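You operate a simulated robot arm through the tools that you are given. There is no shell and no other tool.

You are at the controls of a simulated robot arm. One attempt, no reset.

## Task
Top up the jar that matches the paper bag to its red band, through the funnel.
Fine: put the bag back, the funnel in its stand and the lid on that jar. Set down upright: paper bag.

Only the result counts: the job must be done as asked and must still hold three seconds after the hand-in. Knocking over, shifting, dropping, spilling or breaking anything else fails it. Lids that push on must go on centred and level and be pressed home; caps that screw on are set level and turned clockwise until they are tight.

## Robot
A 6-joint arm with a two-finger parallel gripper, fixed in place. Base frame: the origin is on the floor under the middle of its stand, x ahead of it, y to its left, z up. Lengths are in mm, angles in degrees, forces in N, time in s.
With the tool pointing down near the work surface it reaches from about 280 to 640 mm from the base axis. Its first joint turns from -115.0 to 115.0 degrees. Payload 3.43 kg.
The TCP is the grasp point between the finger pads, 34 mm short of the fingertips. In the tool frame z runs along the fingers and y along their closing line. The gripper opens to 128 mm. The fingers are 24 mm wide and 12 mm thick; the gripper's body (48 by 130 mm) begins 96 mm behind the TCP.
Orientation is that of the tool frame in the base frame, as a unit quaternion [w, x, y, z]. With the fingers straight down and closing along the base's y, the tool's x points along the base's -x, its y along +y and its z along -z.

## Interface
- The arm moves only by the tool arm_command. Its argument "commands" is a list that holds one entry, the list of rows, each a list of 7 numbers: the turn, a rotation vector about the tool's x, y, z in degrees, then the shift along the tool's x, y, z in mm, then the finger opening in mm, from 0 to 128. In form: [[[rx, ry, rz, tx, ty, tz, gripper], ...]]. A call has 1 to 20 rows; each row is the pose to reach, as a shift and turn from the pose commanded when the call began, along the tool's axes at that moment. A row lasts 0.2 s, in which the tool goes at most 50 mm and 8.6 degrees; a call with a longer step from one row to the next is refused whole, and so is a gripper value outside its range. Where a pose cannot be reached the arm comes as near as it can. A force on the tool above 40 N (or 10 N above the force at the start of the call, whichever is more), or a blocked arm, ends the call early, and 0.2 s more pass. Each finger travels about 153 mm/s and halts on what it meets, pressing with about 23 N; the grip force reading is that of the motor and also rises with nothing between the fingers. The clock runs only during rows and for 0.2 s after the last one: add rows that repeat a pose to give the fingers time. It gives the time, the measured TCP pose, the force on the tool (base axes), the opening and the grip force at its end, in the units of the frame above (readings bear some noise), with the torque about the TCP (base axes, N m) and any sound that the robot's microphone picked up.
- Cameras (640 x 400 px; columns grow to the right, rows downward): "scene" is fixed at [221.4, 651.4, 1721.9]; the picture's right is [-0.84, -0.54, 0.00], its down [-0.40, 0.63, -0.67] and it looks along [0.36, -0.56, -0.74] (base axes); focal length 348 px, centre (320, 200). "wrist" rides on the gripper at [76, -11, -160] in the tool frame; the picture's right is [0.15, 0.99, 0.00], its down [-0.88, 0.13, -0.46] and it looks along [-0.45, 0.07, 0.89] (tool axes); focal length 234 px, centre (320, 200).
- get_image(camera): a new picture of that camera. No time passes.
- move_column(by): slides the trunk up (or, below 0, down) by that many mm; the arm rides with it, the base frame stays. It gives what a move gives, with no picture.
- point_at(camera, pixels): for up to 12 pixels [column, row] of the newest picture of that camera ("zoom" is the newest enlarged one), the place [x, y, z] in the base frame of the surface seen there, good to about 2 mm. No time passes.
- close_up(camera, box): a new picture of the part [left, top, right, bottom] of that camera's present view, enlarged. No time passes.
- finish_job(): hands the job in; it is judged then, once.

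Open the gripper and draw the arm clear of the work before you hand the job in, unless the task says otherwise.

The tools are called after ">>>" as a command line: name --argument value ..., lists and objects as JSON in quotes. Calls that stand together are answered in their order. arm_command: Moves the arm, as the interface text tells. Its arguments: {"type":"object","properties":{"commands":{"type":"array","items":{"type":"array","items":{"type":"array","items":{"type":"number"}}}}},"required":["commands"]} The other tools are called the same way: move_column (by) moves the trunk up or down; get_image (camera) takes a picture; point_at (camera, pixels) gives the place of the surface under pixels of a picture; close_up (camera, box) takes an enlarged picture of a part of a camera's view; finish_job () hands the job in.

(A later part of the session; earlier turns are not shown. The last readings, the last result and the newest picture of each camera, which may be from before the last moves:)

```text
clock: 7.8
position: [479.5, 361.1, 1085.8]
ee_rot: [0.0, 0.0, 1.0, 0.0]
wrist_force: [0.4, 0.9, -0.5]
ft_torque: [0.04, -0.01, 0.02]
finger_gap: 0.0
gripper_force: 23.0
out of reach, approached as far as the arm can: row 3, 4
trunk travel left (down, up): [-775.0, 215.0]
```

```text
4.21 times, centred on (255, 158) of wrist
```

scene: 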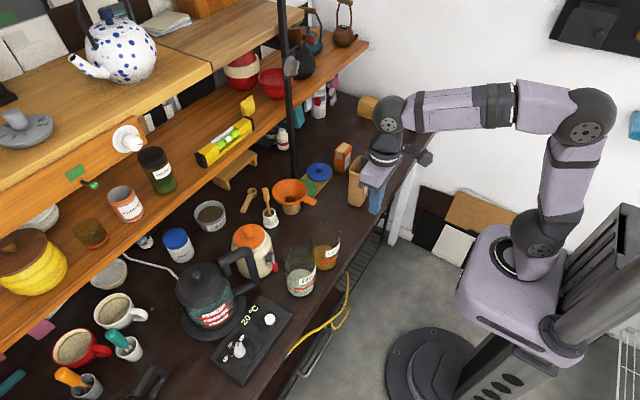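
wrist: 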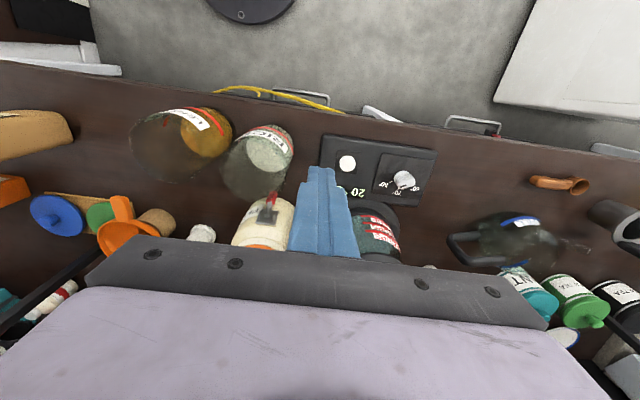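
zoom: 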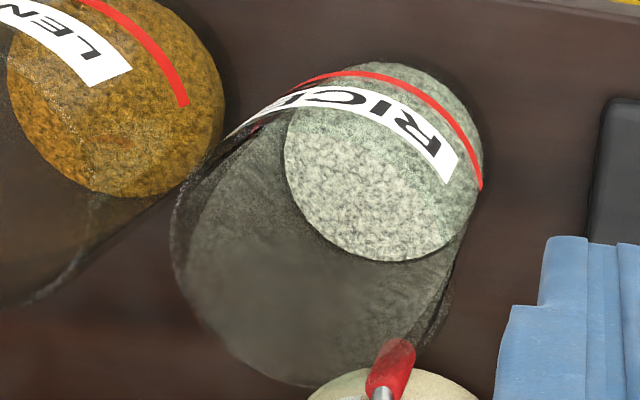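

Viewed from the same relative pose the two jars measure the same size (content 198 vs 200 px), so size doesn't separate the lids. I move back near the lids and zoom in strongly to look for any markings.

>>> arm_command --commands '[[[0, 0, 0, -5, -45, 0, 0], [0, 0, 0, -10, -90, 0, 0], [0, 0, 0, -20, -135, 0, 0], [0, 0, 0, -40, -180, 0, 0], [0, 0, 0, -60, -225, 0, 0], [0, 0, 0, -80, -270, 0, 0], [0, 0, 0, -95, -310, 0, 0], [0, 0, 0, -105, -350, 0, 0], [0, 0, 0, -105, -395, 0, 0], [0, 0, 0, -105, -440, 0, 0], [0, 0, 0, -105, -440, 0, 0]]]'

>>> get_image --camera "wrist"

```text
clock: 10.2
position: [583.8, -79.7, 1082.3]
ee_rot: [0.0, 0.0, 1.0, -0.001]
wrist_force: [-0.1, -0.6, -0.1]
ft_torque: [-0.04, 0.01, -0.04]
finger_gap: 0.3
gripper_force: 22.9
trunk travel left (down, up): [-775.0, 215.0]
```

```text
taken
```

wrist: 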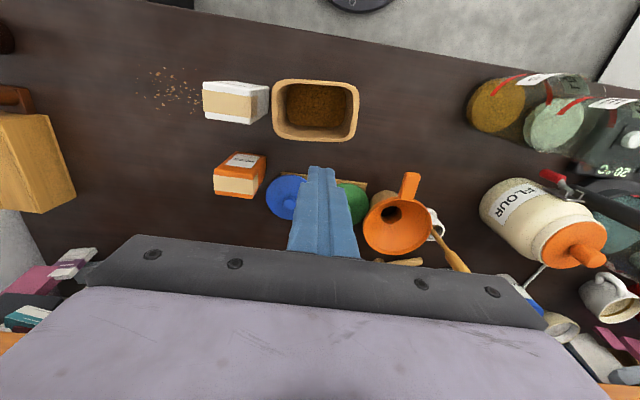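

I zoom on the bag and the funnel in this near-vertical view, then shift right so the fingers no longer hide the lids.

>>> close_up --camera "wrist" --box '[260, 70, 370, 150]'

>>> point_at --camera "zoom" --pixels '[[75, 120], [95, 330], [535, 330], [565, 130], [80, 210], [555, 230], [320, 55], [320, 370], [200, 200], [450, 200], [320, 150], [320, 250]]'

>>> close_up --camera "wrist" --box '[350, 165, 480, 275]'

>>> arm_command --commands '[[[0, 0, 0, 10, -30, 0, 0], [0, 0, 0, 20, -60, 0, 0], [0, 0, 0, 30, -90, 0, 0], [0, 0, 0, 30, -90, 0, 0]]]'

>>> get_image --camera "wrist"

```text
5.00 times, centred on (315, 110) of wrist
```

zoom: 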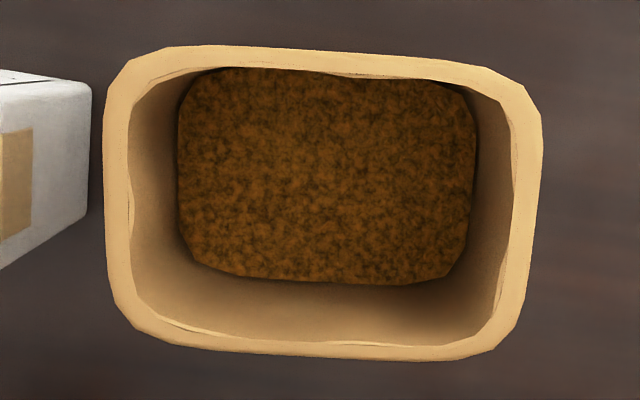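

```text
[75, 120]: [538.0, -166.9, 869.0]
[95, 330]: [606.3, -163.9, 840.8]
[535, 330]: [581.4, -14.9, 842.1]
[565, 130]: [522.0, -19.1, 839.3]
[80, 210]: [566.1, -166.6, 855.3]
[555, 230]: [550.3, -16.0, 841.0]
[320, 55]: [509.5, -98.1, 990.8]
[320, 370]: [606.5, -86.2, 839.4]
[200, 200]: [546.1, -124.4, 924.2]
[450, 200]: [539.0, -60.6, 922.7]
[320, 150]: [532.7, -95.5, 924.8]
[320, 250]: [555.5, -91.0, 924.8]
```

```text
3.64 times, centred on (415, 220) of wrist
```

zoom: 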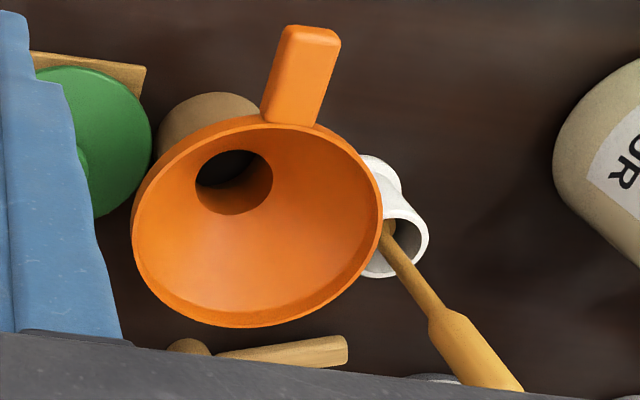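

```text
clock: 11.2
position: [554.9, -169.9, 1081.9]
ee_rot: [-0.001, 0.0, 1.0, 0.0]
wrist_force: [0.0, 0.0, -0.7]
ft_torque: [0.0, 0.01, -0.02]
finger_gap: 0.0
gripper_force: 23.2
trunk travel left (down, up): [-775.0, 215.0]
```

```text
taken
```

wrist: 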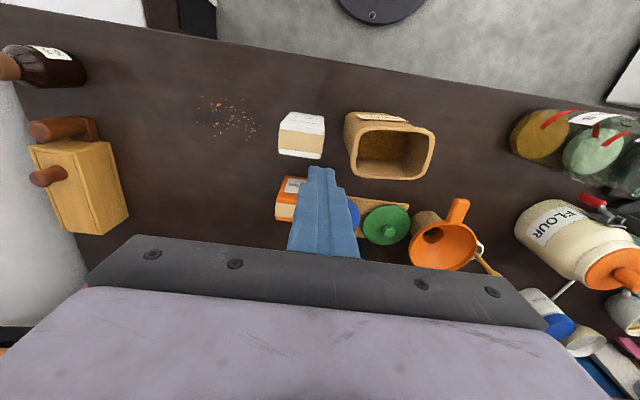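

The bag seems to be yawed a few degrees. I zoom on the bag rim and the lids from this position to measure them.

>>> close_up --camera "wrist" --box '[335, 105, 445, 185]'

>>> close_up --camera "wrist" --box '[355, 195, 425, 250]'

>>> close_up --camera "scene" --box '[300, 155, 340, 195]'

```text
5.00 times, centred on (390, 145) of wrist
```

zoom: 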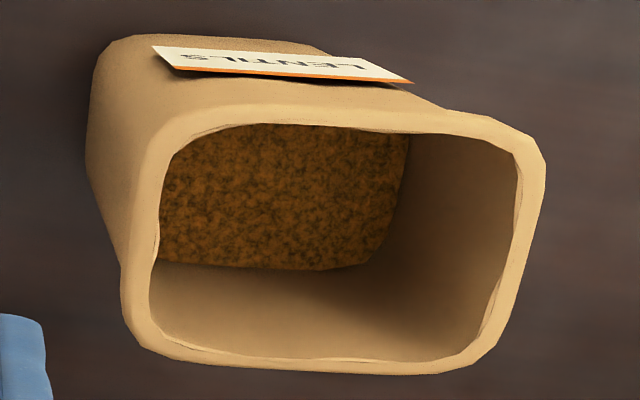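

```text
7.27 times, centred on (390, 222) of wrist
```

zoom: 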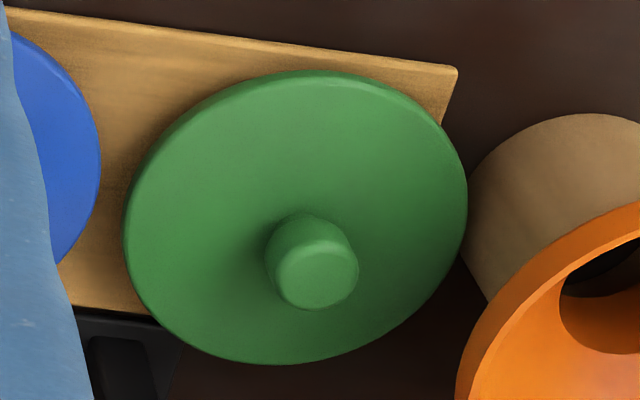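

```text
10.00 times, centred on (320, 175) of scene
```

zoom: 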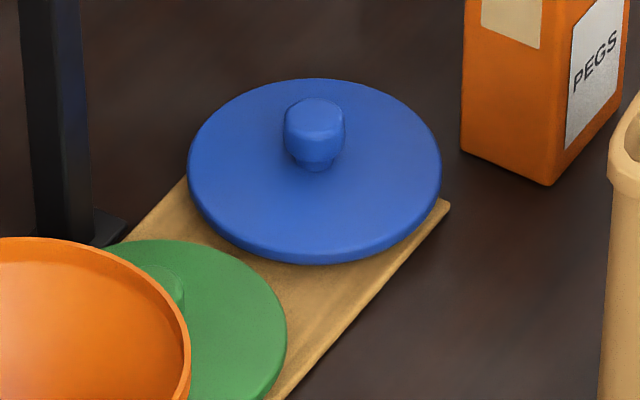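

To compare the lids fairly I view each from the same relative pose, first green from TCP ≈(540,-153).

>>> arm_command --commands '[[[0, 0, 0, 15, 17, 0, 0], [0, 0, 0, 15, 17, 0, 0]]]'

>>> close_up --camera "wrist" --box '[350, 190, 430, 250]'

>>> arm_command --commands '[[[0, 0, 0, 0, -34, 0, 0], [0, 0, 0, 0, -68, 0, 0], [0, 0, 0, 0, -101.5, 0, 0], [0, 0, 0, 0, -101.5, 0, 0]]]'

>>> close_up --camera "wrist" --box '[350, 190, 430, 250]'

```text
clock: 11.8
position: [539.2, -152.8, 1081.1]
ee_rot: [0.0, 0.0, 1.0, -0.001]
wrist_force: [-0.2, 0.2, -0.1]
ft_torque: [0.01, 0.03, 0.0]
finger_gap: 0.1
gripper_force: 22.8
trunk travel left (down, up): [-775.0, 215.0]
```

```text
6.67 times, centred on (390, 220) of wrist
```

zoom: 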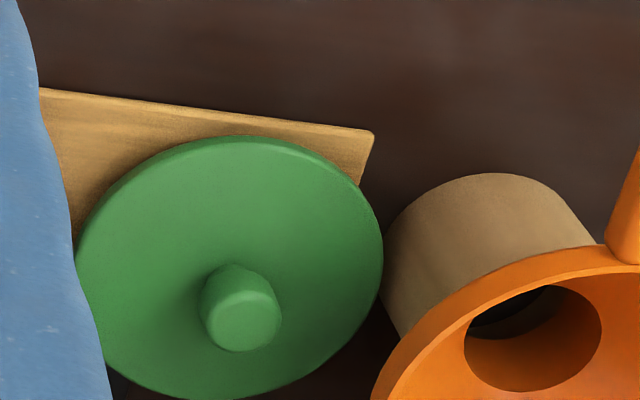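

```text
clock: 12.8
position: [539.0, -253.1, 1081.8]
ee_rot: [-0.001, 0.0, 1.0, 0.0]
wrist_force: [0.1, 0.1, 0.4]
ft_torque: [0.0, 0.01, -0.02]
finger_gap: 0.2
gripper_force: 22.7
trunk travel left (down, up): [-775.0, 215.0]
```

```text
6.67 times, centred on (390, 220) of wrist
```

zoom: 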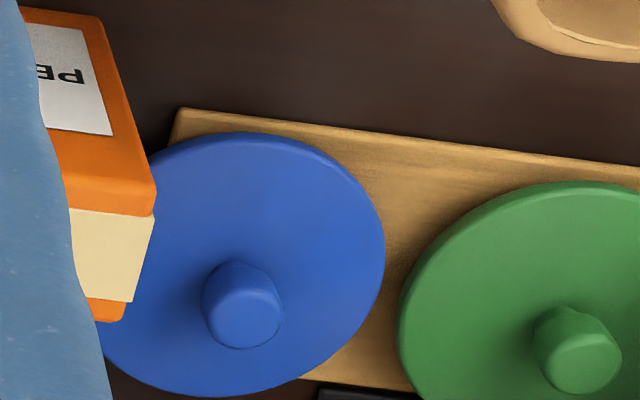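

Both lids are the same size. I look again at both jars in high zoom for any colour cue.

>>> close_up --camera "scene" --box '[305, 218, 345, 248]'

>>> close_up --camera "scene" --box '[280, 240, 320, 270]'

>>> close_up --camera "scene" --box '[305, 245, 345, 275]'

>>> close_up --camera "scene" --box '[280, 268, 320, 300]'

```text
13.33 times, centred on (325, 233) of scene
```

zoom: 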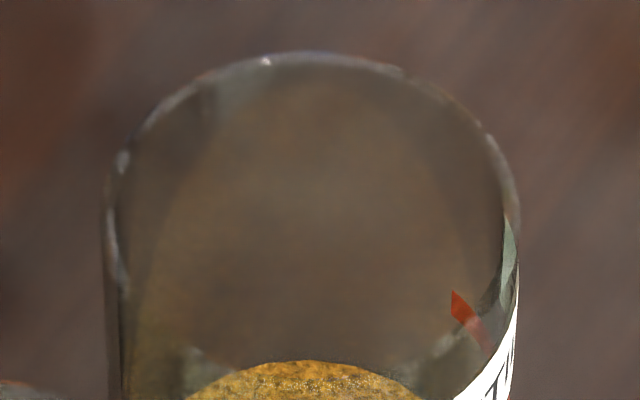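

```text
13.33 times, centred on (300, 255) of scene
```

zoom: 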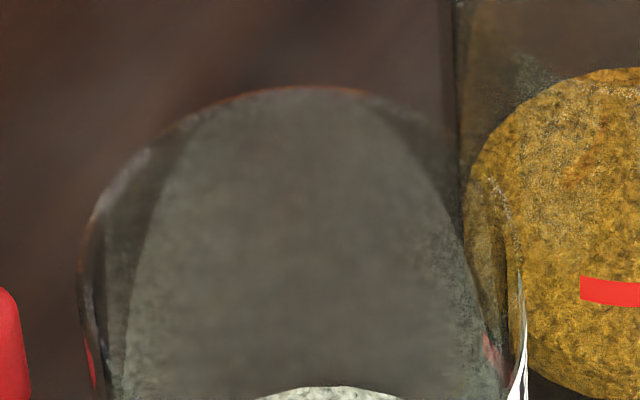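

```text
13.33 times, centred on (325, 260) of scene
```

zoom: 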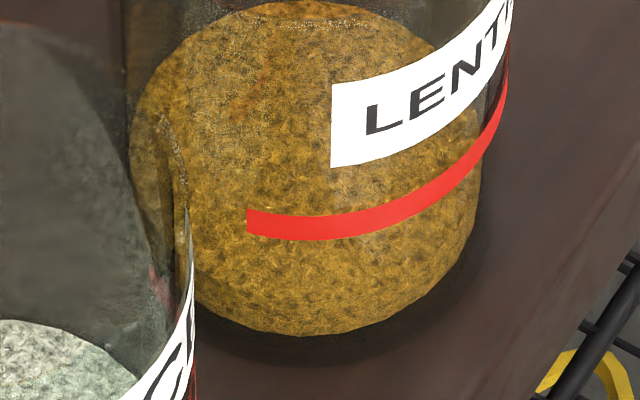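

```text
12.50 times, centred on (300, 284) of scene
```

zoom: 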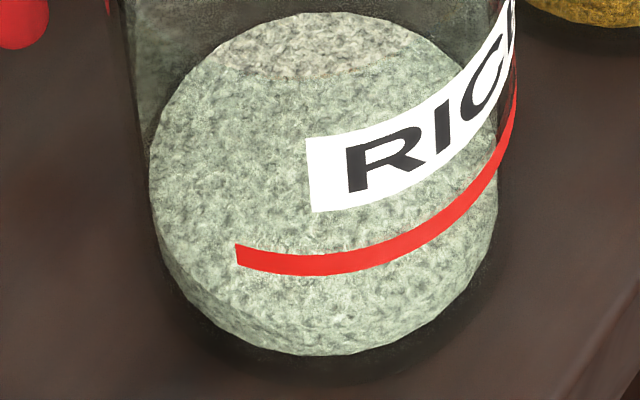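

No colour cue separates the lids, so they are interchangeable; next I assess the arm geometry by pointing at its joints in the scene picture to choose a good trunk height.

>>> get_image --camera "scene"

```text
taken
```

scene: 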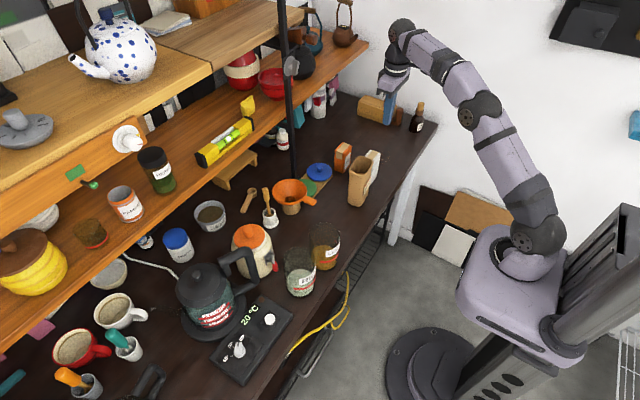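

>>> point_at --camera "scene" --pixels '[[538, 232], [525, 260], [480, 112], [402, 28], [395, 60], [390, 85], [388, 110], [520, 170], [440, 60], [500, 250], [530, 190], [465, 130]]'

```text
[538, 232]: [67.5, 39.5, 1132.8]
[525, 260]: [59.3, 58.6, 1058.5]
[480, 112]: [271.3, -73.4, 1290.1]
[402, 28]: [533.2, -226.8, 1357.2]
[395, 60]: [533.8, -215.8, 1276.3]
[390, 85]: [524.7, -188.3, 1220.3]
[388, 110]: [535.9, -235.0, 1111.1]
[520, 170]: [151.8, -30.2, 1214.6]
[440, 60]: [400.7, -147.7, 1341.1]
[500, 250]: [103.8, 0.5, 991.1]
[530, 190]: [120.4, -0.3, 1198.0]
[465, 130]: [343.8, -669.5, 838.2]
```

The arm's wrist reach (~640 mm from the shoulder at z≈1100 now) fits this trunk height. I now go towards the funnel handle: move to about (560,68,1082) with the fingers opening to 60 mm.

>>> arm_command --commands '[[[0, 0, 0, -3, 45, 0, 0], [0, 0, 0, -6, 90, 0, 0], [0, 0, 0, -9, 135, 0, 10], [0, 0, 0, -12, 180, 0, 30], [0, 0, 0, -15, 225, 0, 50], [0, 0, 0, -18, 270, 0, 60], [0, 0, 0, -21, 320, 0, 60], [0, 0, 0, -21, 320, 0, 60]]]'

>>> get_image --camera "wrist"

```text
clock: 14.6
position: [562.2, 65.2, 1083.6]
ee_rot: [0.0, 0.0, 1.0, 0.001]
wrist_force: [-0.3, -0.2, 0.9]
ft_torque: [0.02, 0.01, -0.01]
finger_gap: 60.2
gripper_force: 0.1
trunk travel left (down, up): [-775.0, 215.0]
```

```text
taken
```

wrist: 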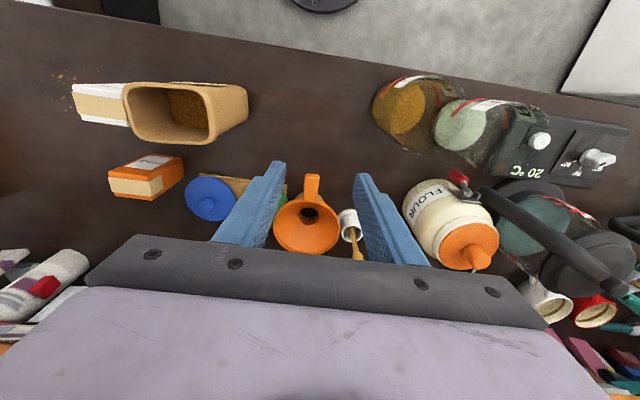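

The funnel is visible between the fingers at (308,220). I zoom in and measure the handle and rim exactly.

>>> close_up --camera "wrist" --box '[265, 165, 350, 260]'

>>> point_at --camera "zoom" --pixels '[[288, 55], [336, 55], [288, 90], [335, 90], [280, 125], [330, 130], [310, 48], [310, 90], [155, 230], [430, 240], [300, 370], [250, 140]]'

>>> point_at --camera "zoom" --pixels '[[300, 180], [330, 215], [310, 240], [270, 210], [290, 210], [165, 180], [420, 180], [180, 320], [400, 330], [300, 300], [220, 240], [370, 240]]'

```text
4.21 times, centred on (308, 212) of wrist
```

zoom: 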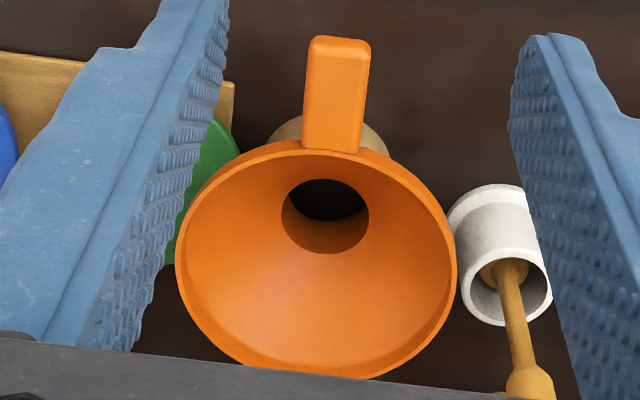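

```text
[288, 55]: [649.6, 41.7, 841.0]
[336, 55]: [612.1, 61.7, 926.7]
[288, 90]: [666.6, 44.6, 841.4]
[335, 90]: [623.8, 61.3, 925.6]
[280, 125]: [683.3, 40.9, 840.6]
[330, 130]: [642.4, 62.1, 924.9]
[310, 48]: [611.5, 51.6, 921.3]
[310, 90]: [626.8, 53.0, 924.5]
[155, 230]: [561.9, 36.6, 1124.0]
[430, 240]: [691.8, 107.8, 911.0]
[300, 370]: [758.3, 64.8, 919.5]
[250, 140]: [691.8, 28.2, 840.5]
```

```text
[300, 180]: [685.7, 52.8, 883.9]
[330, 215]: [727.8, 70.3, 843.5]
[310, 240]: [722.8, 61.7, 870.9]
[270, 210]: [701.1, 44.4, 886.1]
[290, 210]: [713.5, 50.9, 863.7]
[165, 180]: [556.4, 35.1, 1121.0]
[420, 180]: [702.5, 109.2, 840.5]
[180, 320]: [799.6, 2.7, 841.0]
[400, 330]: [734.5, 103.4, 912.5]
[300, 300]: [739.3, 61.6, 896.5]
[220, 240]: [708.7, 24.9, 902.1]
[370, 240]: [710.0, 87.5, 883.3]
```

The handle centre line is at y≈62, tip x≈607. I descend to about (612,63,990), fingers straddling the handle at 60 mm opening.

>>> arm_command --commands '[[[0, 0, 0, -15, -1, 30, 60], [0, 0, 0, -32, -2, 62, 60], [0, 0, 0, -50, -2, 93, 60], [0, 0, 0, -50, -2, 93, 60]]]'

>>> get_image --camera "wrist"

>>> close_up --camera "scene" --box '[250, 120, 350, 225]'

```text
clock: 15.6
position: [612.0, 62.5, 988.6]
ee_rot: [0.0, 0.0, 1.0, 0.0]
wrist_force: [-0.3, 0.3, -0.2]
ft_torque: [0.03, 0.0, -0.01]
finger_gap: 59.9
gripper_force: 0.1
trunk travel left (down, up): [-775.0, 215.0]
```

```text
taken
```

wrist: 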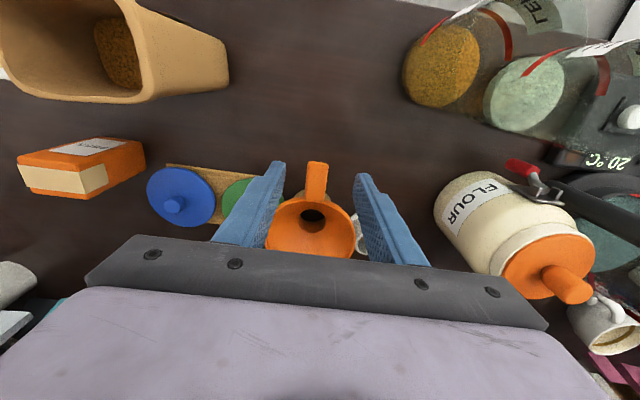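

```text
3.81 times, centred on (300, 172) of scene
```

zoom: 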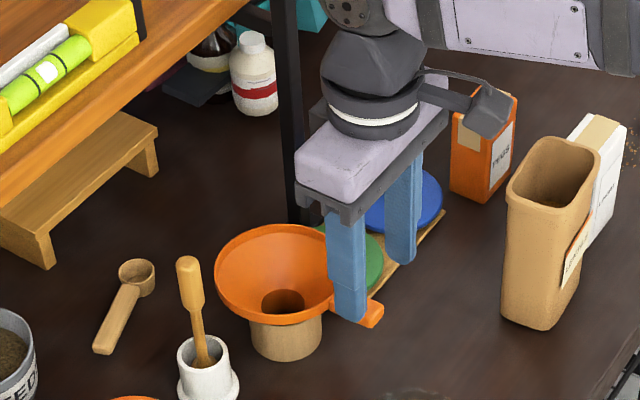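

The fingers straddle the handle. I zoom to measure the handle relative to the fingers at this height.

>>> close_up --camera "wrist" --box '[250, 150, 390, 260]'

>>> point_at --camera "zoom" --pixels '[[268, 60], [340, 60], [300, 60], [265, 110], [330, 110], [300, 110], [258, 160], [325, 160], [300, 40], [280, 45], [330, 45], [300, 160]]'

```text
3.64 times, centred on (320, 205) of wrist
```

zoom: 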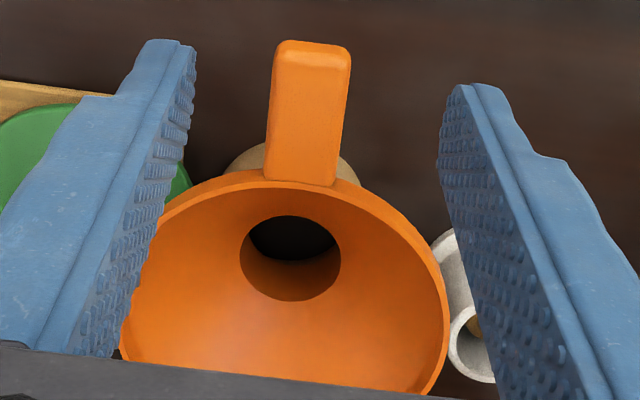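

```text
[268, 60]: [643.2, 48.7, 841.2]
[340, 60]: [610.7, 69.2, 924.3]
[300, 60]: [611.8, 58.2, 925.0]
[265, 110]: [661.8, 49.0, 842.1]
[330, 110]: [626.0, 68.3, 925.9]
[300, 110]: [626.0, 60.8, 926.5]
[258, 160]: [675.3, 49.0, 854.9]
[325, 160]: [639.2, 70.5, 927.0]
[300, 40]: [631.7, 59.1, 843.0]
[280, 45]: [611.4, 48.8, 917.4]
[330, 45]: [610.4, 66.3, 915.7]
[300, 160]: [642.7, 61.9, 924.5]
```

Handle centre y≈62, x 607–650, top z≈926. I descend to TCP (620,62,918) with fingers open, then close.

>>> arm_command --commands '[[[0, 0, 0, -4, 0, 35, 60], [0, 0, 0, -8, 0, 71, 60], [0, 0, 0, -8, 0, 71, 60], [0, 0, 0, -8, 0, 71, 40], [0, 0, 0, -8, 0, 71, 24], [0, 0, 0, -8, 0, 71, 10], [0, 0, 0, -8, 0, 71, 10], [0, 0, 0, -8, 0, 71, 10]]]'

>>> get_image --camera "wrist"

>>> close_up --camera "scene" --box '[250, 120, 350, 225]'

```text
clock: 17.4
position: [622.0, 64.0, 919.6]
ee_rot: [0.0, 0.0, 1.0, -0.001]
wrist_force: [-0.1, 2.2, 1.4]
ft_torque: [0.04, -0.08, 0.17]
finger_gap: 21.3
gripper_force: 23.2
trunk travel left (down, up): [-775.0, 215.0]
```

```text
taken
```

wrist: 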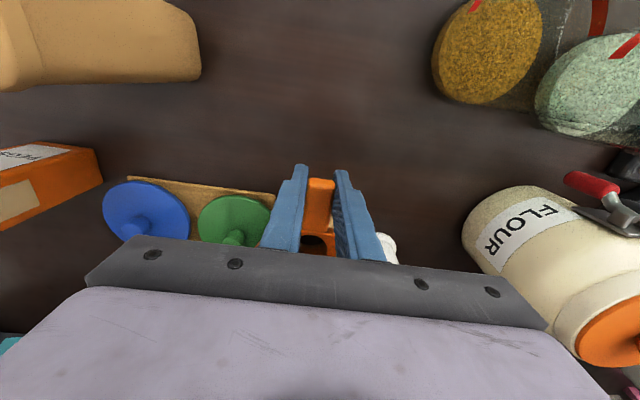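

```text
3.81 times, centred on (300, 172) of scene
```

zoom: 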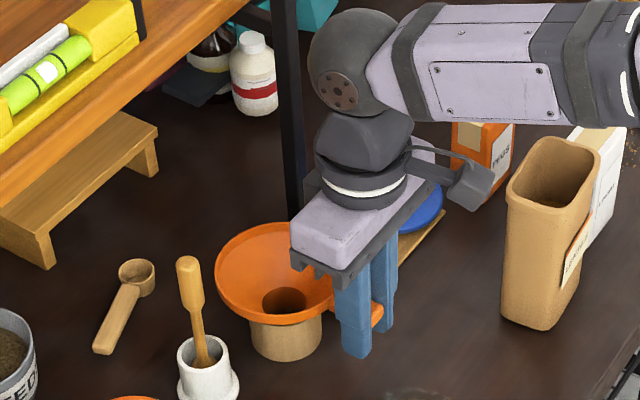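

The handle is gripped (gap 21.3 mm). I lift the funnel 45 mm straight up first and check it comes along.

>>> arm_command --commands '[[[0, 0, 0, 0, 0, -15, 10], [0, 0, 0, 0, 0, -30, 10], [0, 0, 0, 0, 0, -48, 10], [0, 0, 0, 0, 0, -48, 10]]]'

>>> close_up --camera "scene" --box '[250, 120, 350, 225]'

```text
clock: 18.4
position: [618.8, 61.4, 966.3]
ee_rot: [0.0, 0.0, 1.0, -0.001]
wrist_force: [0.2, 0.2, -0.3]
ft_torque: [-0.04, 0.03, -0.01]
finger_gap: 21.1
gripper_force: 23.3
trunk travel left (down, up): [-775.0, 215.0]
```

```text
3.81 times, centred on (300, 172) of scene
```

zoom: 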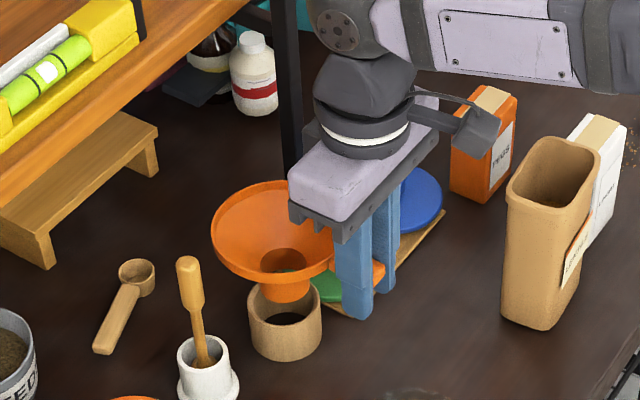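

The funnel lifts cleanly out of its stand. I continue up and back, then across to above the lentils jar.

>>> arm_command --commands '[[[0, 0, 0, 15, 0, -30, 10], [0, 0, 0, 45, 0, -65, 10], [0, 0, 0, 75, 5, -98, 10], [0, 0, 0, 110, 30, -112, 10], [0, 0, 0, 140, 60, -112, 10], [0, 0, 0, 170, 88, -112, 10], [0, 0, 0, 198, 116, -112, 10], [0, 0, 0, 198, 116, -112, 10], [0, 0, 0, 198, 116, -112, 10]]]'

>>> get_image --camera "wrist"

>>> get_image --camera "scene"

>>> close_up --camera "scene" --box '[280, 170, 390, 280]'

```text
clock: 20.4
position: [423.7, 179.3, 1078.2]
ee_rot: [0.0, 0.0, 1.0, 0.0]
wrist_force: [0.6, -1.0, -0.5]
ft_torque: [0.02, 0.05, -0.01]
finger_gap: 21.3
gripper_force: 22.6
trunk travel left (down, up): [-775.0, 215.0]
```

```text
taken
```

wrist: 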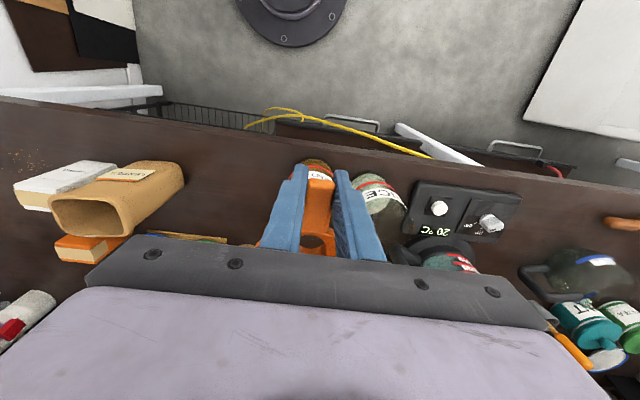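

```text
taken
```

scene: 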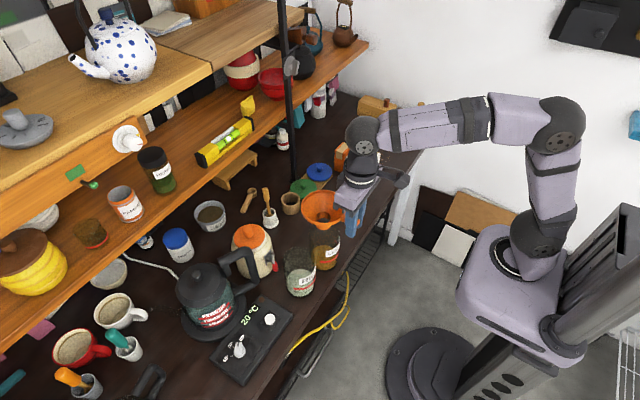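

```text
3.64 times, centred on (335, 225) of scene
```

zoom: 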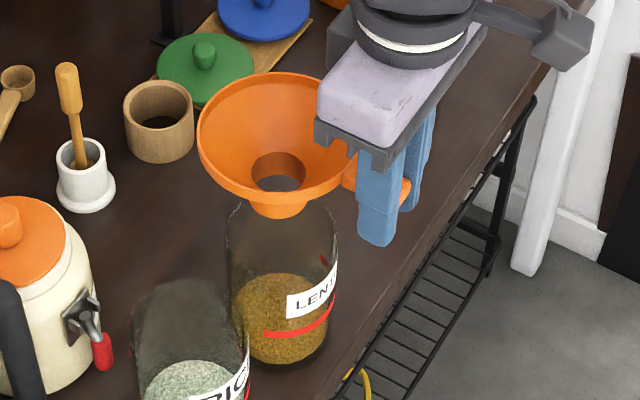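

The funnel is above the jar. I measure its rim and spout in the scene zoom to align with the jar centre (507,180).

>>> point_at --camera "zoom" --pixels '[[198, 130], [240, 80], [290, 74], [215, 165], [255, 196], [310, 197], [205, 105], [335, 180], [280, 205], [255, 180], [300, 180], [280, 212]]'

>>> close_up --camera "scene" --box '[300, 185, 360, 245]'

```text
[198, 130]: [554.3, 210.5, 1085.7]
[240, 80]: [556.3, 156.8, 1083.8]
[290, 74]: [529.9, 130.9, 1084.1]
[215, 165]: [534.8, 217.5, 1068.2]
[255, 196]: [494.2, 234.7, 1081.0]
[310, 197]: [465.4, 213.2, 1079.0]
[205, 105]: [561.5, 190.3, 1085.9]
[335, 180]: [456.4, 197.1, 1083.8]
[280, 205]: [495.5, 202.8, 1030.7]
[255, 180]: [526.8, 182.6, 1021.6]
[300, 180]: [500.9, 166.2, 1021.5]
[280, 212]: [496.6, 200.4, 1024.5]
```

```text
6.67 times, centred on (330, 215) of scene
```

zoom: 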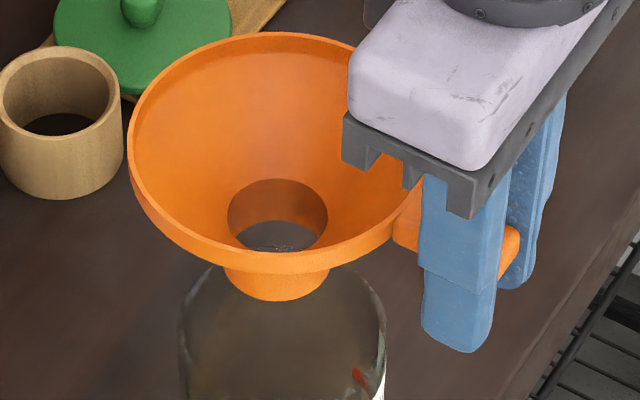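

The funnel centre in the scene frame is (508.5,182) versus jar (507,180.5). I shift by (-1.8,-1.5) and lower 70 mm, then check.

>>> arm_command --commands '[[[0, 0, 0, 1.8, -1.5, 0, 10], [0, 0, 0, 1.8, -1.5, 25, 10], [0, 0, 0, 1.8, -1.5, 50, 10], [0, 0, 0, 1.8, -1.5, 70, 10], [0, 0, 0, 1.8, -1.5, 70, 10]]]'

>>> close_up --camera "scene" --box '[295, 195, 355, 265]'

```text
clock: 21.6
position: [420.3, 175.5, 1009.9]
ee_rot: [0.0, 0.001, 1.0, -0.001]
wrist_force: [0.2, 0.5, 0.0]
ft_torque: [0.02, 0.05, 0.02]
finger_gap: 21.3
gripper_force: 23.1
trunk travel left (down, up): [-775.0, 215.0]
```

```text
5.71 times, centred on (325, 230) of scene
```

zoom: 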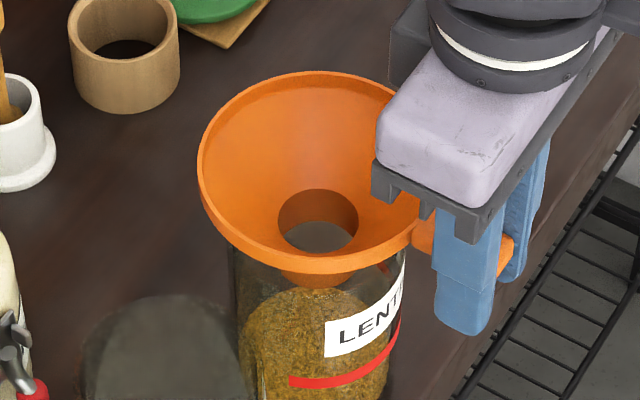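

The spout is entering the jar mouth with no contact force. I lower 12 mm more in small steps and read the force.

>>> arm_command --commands '[[[0, 0, 0, 0, 0, 4, 10], [0, 0, 0, 0, 0, 8, 10], [0, 0, 0, 0, 0, 12, 10], [0, 0, 0, 0, 0, 12, 10]]]'

>>> close_up --camera "scene" --box '[295, 195, 355, 265]'

```text
clock: 22.6
position: [421.0, 178.2, 996.6]
ee_rot: [0.0, 0.0, 1.0, 0.0]
wrist_force: [-0.5, 0.7, -0.6]
ft_torque: [0.01, 0.07, -0.03]
finger_gap: 21.0
gripper_force: 23.1
trunk travel left (down, up): [-775.0, 215.0]
```

```text
5.71 times, centred on (325, 230) of scene
```

zoom: 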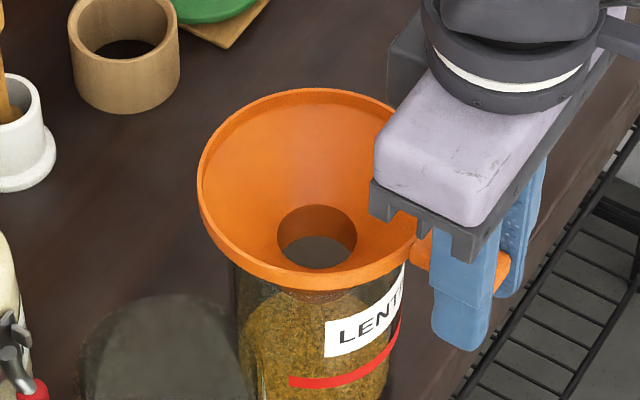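

Still no contact at z≈997. I lower another 6 mm in 2 mm rows.

>>> arm_command --commands '[[[0, 0, 0, 0, 0, 2, 10], [0, 0, 0, 0, 0, 4, 10], [0, 0, 0, 0, 0, 6, 10], [0, 0, 0, 0, 0, 6, 10]]]'

>>> arm_command --commands '[[[0, 0, 0, 0, 0, 1, 10], [0, 0, 0, 0, 0, 2, 10], [0, 0, 0, 0, 0, 3, 10], [0, 0, 0, 0, 0, 3, 10]]]'

```text
clock: 23.6
position: [421.4, 178.5, 992.0]
ee_rot: [0.002, -0.001, 1.0, 0.001]
wrist_force: [0.5, 2.6, 10.7]
ft_torque: [0.05, -0.67, 0.18]
finger_gap: 21.3
gripper_force: 22.5
trunk travel left (down, up): [-775.0, 215.0]
```

```text
clock: 24.6
position: [419.6, 177.5, 987.5]
ee_rot: [-0.002, 0.0, 1.0, -0.001]
wrist_force: [1.7, 1.8, 6.7]
ft_torque: [0.01, -0.38, 0.1]
finger_gap: 21.3
gripper_force: 23.0
trunk travel left (down, up): [-775.0, 215.0]
```

Contact was felt (force z up to 10.7 N) at z≈990, so the funnel sits on the jar rim. I look before releasing.

>>> close_up --camera "scene" --box '[295, 195, 355, 265]'

>>> get_image --camera "wrist"

```text
5.71 times, centred on (325, 230) of scene
```

zoom: 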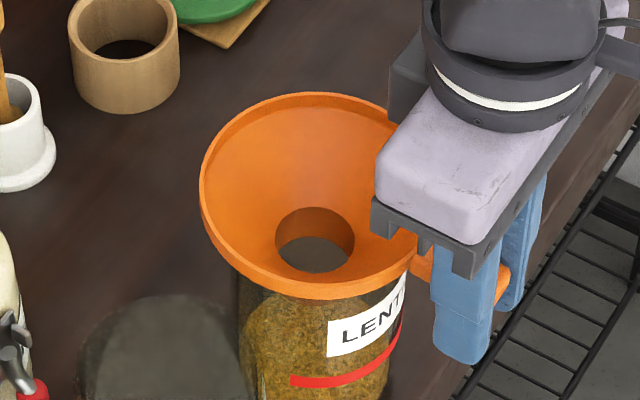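

```text
taken
```

wrist: 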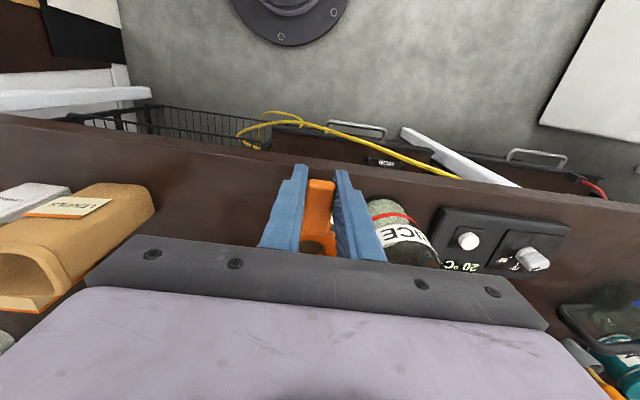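

I check the rim's height all round for tilt.

>>> point_at --camera "zoom" --pixels '[[202, 185], [225, 130], [270, 100], [310, 93], [360, 103], [220, 250], [255, 280], [310, 292], [370, 285], [405, 255], [430, 262], [500, 290]]'

```text
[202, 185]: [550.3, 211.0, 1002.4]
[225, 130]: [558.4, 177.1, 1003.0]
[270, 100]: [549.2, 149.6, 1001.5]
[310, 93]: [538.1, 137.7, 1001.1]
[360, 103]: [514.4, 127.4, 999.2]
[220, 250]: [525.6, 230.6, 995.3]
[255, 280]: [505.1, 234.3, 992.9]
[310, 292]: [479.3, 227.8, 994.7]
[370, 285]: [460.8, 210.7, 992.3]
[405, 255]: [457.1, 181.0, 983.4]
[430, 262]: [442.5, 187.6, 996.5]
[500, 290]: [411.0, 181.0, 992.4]
```

The rim is ~8 mm higher on the far side (1003 vs ~994), so I pushed the handle slightly low. I raise by 3.5 mm and re-check.

>>> arm_command --commands '[[[0, 0, 0, 0, 0, -2, 10], [0, 0, 0, 0, 0, -3.5, 10], [0, 0, 0, 0, 0, -3.5, 10]]]'

>>> close_up --camera "scene" --box '[295, 195, 355, 265]'

>>> point_at --camera "zoom" --pixels '[[202, 185], [225, 130], [270, 100], [310, 93], [360, 103], [215, 235], [250, 270], [310, 280], [360, 275], [395, 250], [430, 258], [500, 285]]'

```text
clock: 25.4
position: [422.0, 178.6, 992.2]
ee_rot: [-0.001, 0.0, 1.0, 0.001]
wrist_force: [-0.2, 0.4, -0.1]
ft_torque: [-0.05, 0.01, -0.01]
finger_gap: 21.3
gripper_force: 22.8
trunk travel left (down, up): [-775.0, 215.0]
```

```text
5.71 times, centred on (325, 230) of scene
```

zoom: 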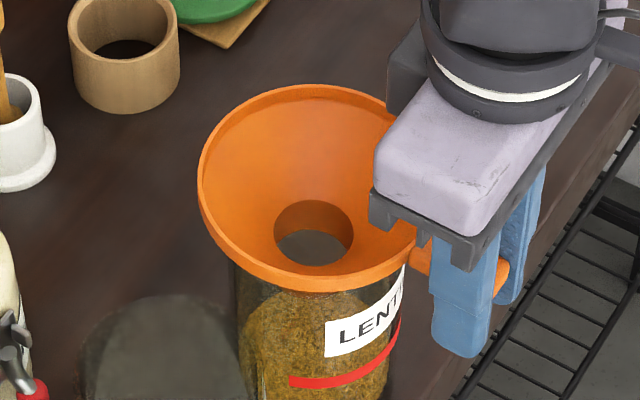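

```text
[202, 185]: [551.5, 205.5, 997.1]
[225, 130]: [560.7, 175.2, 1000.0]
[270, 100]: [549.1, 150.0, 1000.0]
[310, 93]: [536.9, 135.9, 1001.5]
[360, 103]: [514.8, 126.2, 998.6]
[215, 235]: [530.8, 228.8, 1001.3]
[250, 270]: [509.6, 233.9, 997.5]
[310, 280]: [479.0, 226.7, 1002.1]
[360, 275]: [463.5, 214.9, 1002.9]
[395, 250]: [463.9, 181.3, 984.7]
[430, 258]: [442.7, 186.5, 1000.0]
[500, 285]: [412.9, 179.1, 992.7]
```

The rim now reads roughly level (1000–1003 all round) with no force. I open the fingers to release.

>>> arm_command --commands '[[[0, 0, 0, 0, 0, 0, 26], [0, 0, 0, 0, 0, 0, 34], [0, 0, 0, 0, 0, 0, 45], [0, 0, 0, 0, 0, 0, 45], [0, 0, 0, 0, 0, 0, 45]]]'

>>> close_up --camera "scene" --box '[295, 195, 355, 265]'

>>> point_at --camera "zoom" --pixels '[[202, 185], [225, 135], [270, 105], [310, 97], [360, 107], [215, 235], [250, 270], [310, 280], [360, 275], [395, 250], [430, 258], [500, 285]]'

```text
clock: 26.6
position: [420.5, 176.6, 992.3]
ee_rot: [0.001, 0.0, 1.0, 0.001]
wrist_force: [-0.2, 0.1, -0.8]
ft_torque: [0.02, -0.01, 0.01]
finger_gap: 44.8
gripper_force: 0.0
trunk travel left (down, up): [-775.0, 215.0]
```

```text
5.71 times, centred on (325, 230) of scene
```

zoom: 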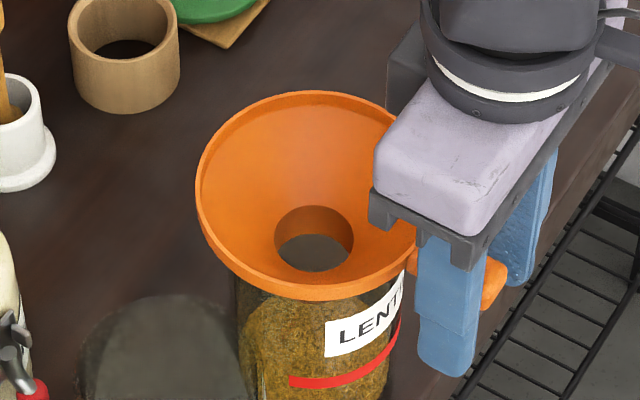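

```text
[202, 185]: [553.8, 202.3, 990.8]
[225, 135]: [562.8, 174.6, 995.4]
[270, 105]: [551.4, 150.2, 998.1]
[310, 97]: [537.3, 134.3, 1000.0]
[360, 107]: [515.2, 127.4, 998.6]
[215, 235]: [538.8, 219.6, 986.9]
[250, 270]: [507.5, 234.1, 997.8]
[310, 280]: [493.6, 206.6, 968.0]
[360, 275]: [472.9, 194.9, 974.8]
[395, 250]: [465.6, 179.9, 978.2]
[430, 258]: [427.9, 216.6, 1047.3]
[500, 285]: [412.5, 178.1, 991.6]
```

Released; the funnel has settled. I raise the gripper straight up 90 mm to clear it and inspect the seating.

>>> arm_command --commands '[[[0, 0, 0, 0, 0, -20, 50], [0, 0, 0, 0, 0, -50, 60], [0, 0, 0, 0, 0, -90, 60], [0, 0, 0, 40, -40, -90, 60], [0, 0, 0, 40, -85, -90, 60], [0, 0, 0, 40, -130, -90, 60]]]'

>>> close_up --camera "scene" --box '[295, 195, 365, 265]'

>>> get_image --camera "wrist"

```text
refused: row 4 steps farther than a row can; nothing moved
```

```text
5.71 times, centred on (330, 230) of scene
```

zoom: 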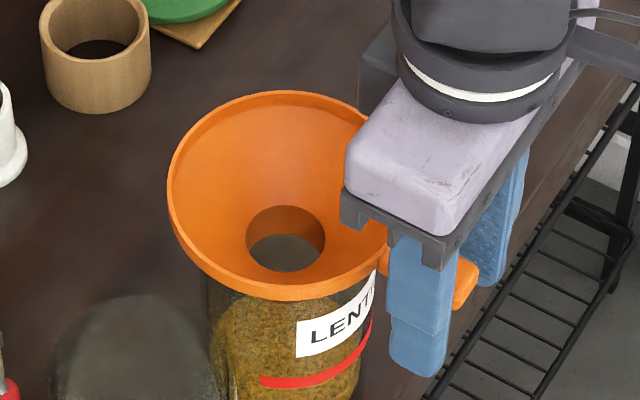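

```text
taken
```

wrist: 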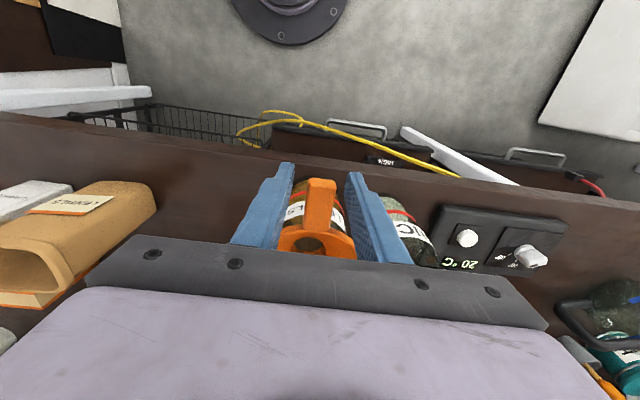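

One step was slightly too long and the call was refused. I repeat the retreat with shorter steps.

>>> arm_command --commands '[[[0, 0, 0, 0, 0, -20, 50], [0, 0, 0, 0, 0, -55, 60], [0, 0, 0, 0, 0, -90, 60], [0, 0, 0, 20, -30, -90, 60], [0, 0, 0, 30, -70, -90, 60], [0, 0, 0, 40, -110, -90, 60], [0, 0, 0, 40, -130, -90, 60]]]'

>>> close_up --camera "scene" --box '[295, 195, 365, 265]'

>>> get_image --camera "wrist"

```text
clock: 28.1
position: [380.2, 48.8, 1080.8]
ee_rot: [0.0, 0.0, 1.0, 0.0]
wrist_force: [-0.4, -0.7, -0.4]
ft_torque: [0.02, 0.04, 0.01]
finger_gap: 59.9
gripper_force: 0.1
trunk travel left (down, up): [-775.0, 215.0]
```

```text
5.71 times, centred on (330, 230) of scene
```

zoom: 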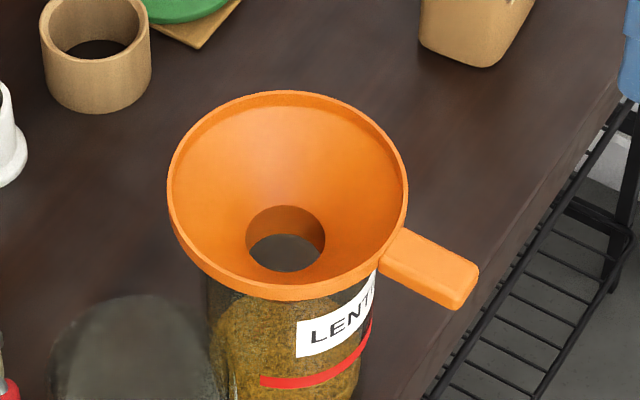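

```text
taken
```

wrist: 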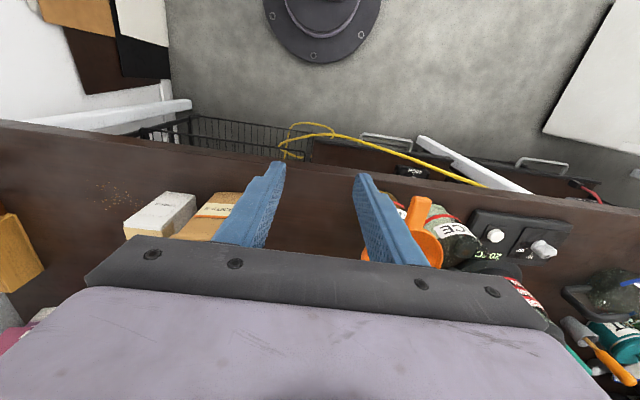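

The funnel now rests on the jar. I measure its rim for level and centre position.

>>> point_at --camera "zoom" --pixels '[[170, 190], [195, 130], [240, 100], [290, 92], [345, 105], [395, 150], [404, 195], [385, 240], [340, 275], [280, 288], [215, 265], [430, 265]]'

>>> point_at --camera "zoom" --pixels '[[400, 250], [465, 285], [440, 270], [395, 262], [450, 300], [470, 265], [410, 235], [270, 235], [300, 235], [285, 210], [250, 240], [320, 240]]'

```text
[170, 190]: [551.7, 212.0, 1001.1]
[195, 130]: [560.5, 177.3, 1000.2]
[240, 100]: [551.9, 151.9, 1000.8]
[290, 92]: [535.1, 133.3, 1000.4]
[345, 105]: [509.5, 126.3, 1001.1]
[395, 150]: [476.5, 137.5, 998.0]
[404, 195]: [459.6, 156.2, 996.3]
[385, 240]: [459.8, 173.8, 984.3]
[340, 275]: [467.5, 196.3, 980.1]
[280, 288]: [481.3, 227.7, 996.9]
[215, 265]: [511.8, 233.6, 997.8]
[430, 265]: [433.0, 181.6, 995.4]
```

```text
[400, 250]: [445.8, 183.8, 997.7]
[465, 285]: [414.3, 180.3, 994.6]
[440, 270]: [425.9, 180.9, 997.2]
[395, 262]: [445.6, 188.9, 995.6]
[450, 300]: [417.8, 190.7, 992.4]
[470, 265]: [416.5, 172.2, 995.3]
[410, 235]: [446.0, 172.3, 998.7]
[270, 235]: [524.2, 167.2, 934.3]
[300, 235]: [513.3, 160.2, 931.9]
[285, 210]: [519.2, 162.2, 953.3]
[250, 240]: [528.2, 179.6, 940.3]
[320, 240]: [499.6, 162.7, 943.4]
```

The funnel sits centred at (507,180) with its rim near z≈1000. Next I rotate the tool to horizontal (pointing +x) in free space around (480,-40,1120) to prepare a side grasp of the bag, which measures yaw ≈5° with centre ≈(537,-91).

>>> arm_command --commands '[[[0, -8.2, 0, -9, -8, -4, 80], [0, -16.4, 0, -18, -16, -8, 104], [0, -24.6, 0, -27, -24, -12, 104], [0, -32.8, 0, -36, -32, -16, 104], [0, -41, 0, -45, -40, -20, 104], [0, -49.2, 0, -54, -48, -24, 104], [0, -57.4, 0, -63, -56, -28, 104], [0, -65.6, 0, -72, -64, -32, 104], [0, -73.8, 0, -81, -72, -35, 104], [0, -82, 0, -90, -80, -37, 104], [0, -90, 0, -100, -89, -39, 104], [0, -90, 0, -100, -89, -39, 104]]]'

>>> get_image --camera "scene"

>>> get_image --camera "wrist"

```text
clock: 30.8
position: [538.1, -63.7, 1132.1]
ee_rot: [0.708, 0.0, 0.706, -0.001]
wrist_force: [0.4, 0.4, 0.4]
ft_torque: [-0.03, 0.08, -0.03]
finger_gap: 104.2
gripper_force: 0.1
out of reach, approached as far as the arm can: row 4, 5, 6, 7, 8, 9, 10, 11, 12
trunk travel left (down, up): [-775.0, 215.0]
```

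```text
taken
```

scene: 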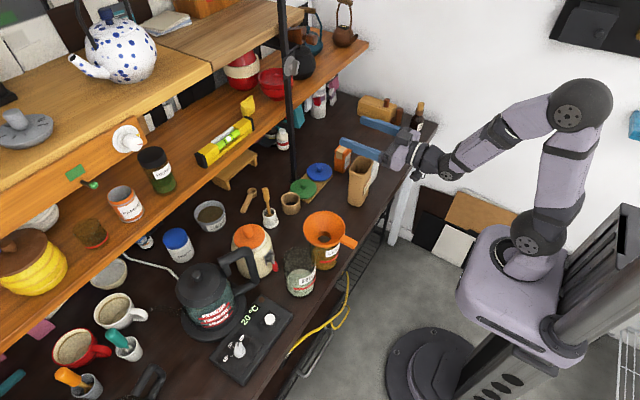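

```text
taken
```

wrist: 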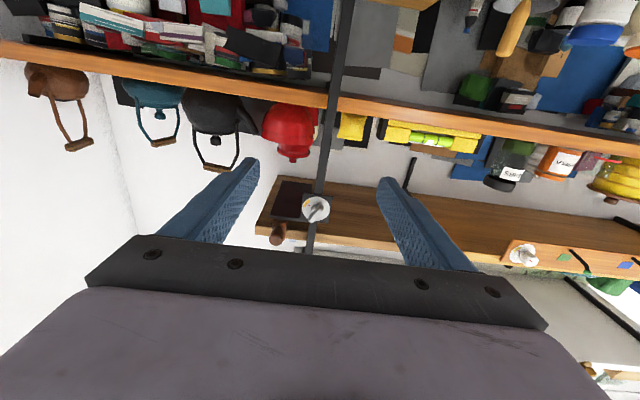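

The tool is horizontal, but the elbow's inner limit kept it at x≈538. Raising the trunk puts the shoulder well above the wrist and frees that limit, so I raise it 150 mm.

>>> move_column --by 150

```text
clock: 32.5
position: [539.4, -63.3, 1281.7]
ee_rot: [0.707, 0.0, 0.708, 0.0]
wrist_force: [-0.1, -0.8, 0.5]
ft_torque: [0.02, -0.02, -0.04]
finger_gap: 103.7
gripper_force: 0.1
trunk travel left (down, up): [-925.0, 65.0]
```

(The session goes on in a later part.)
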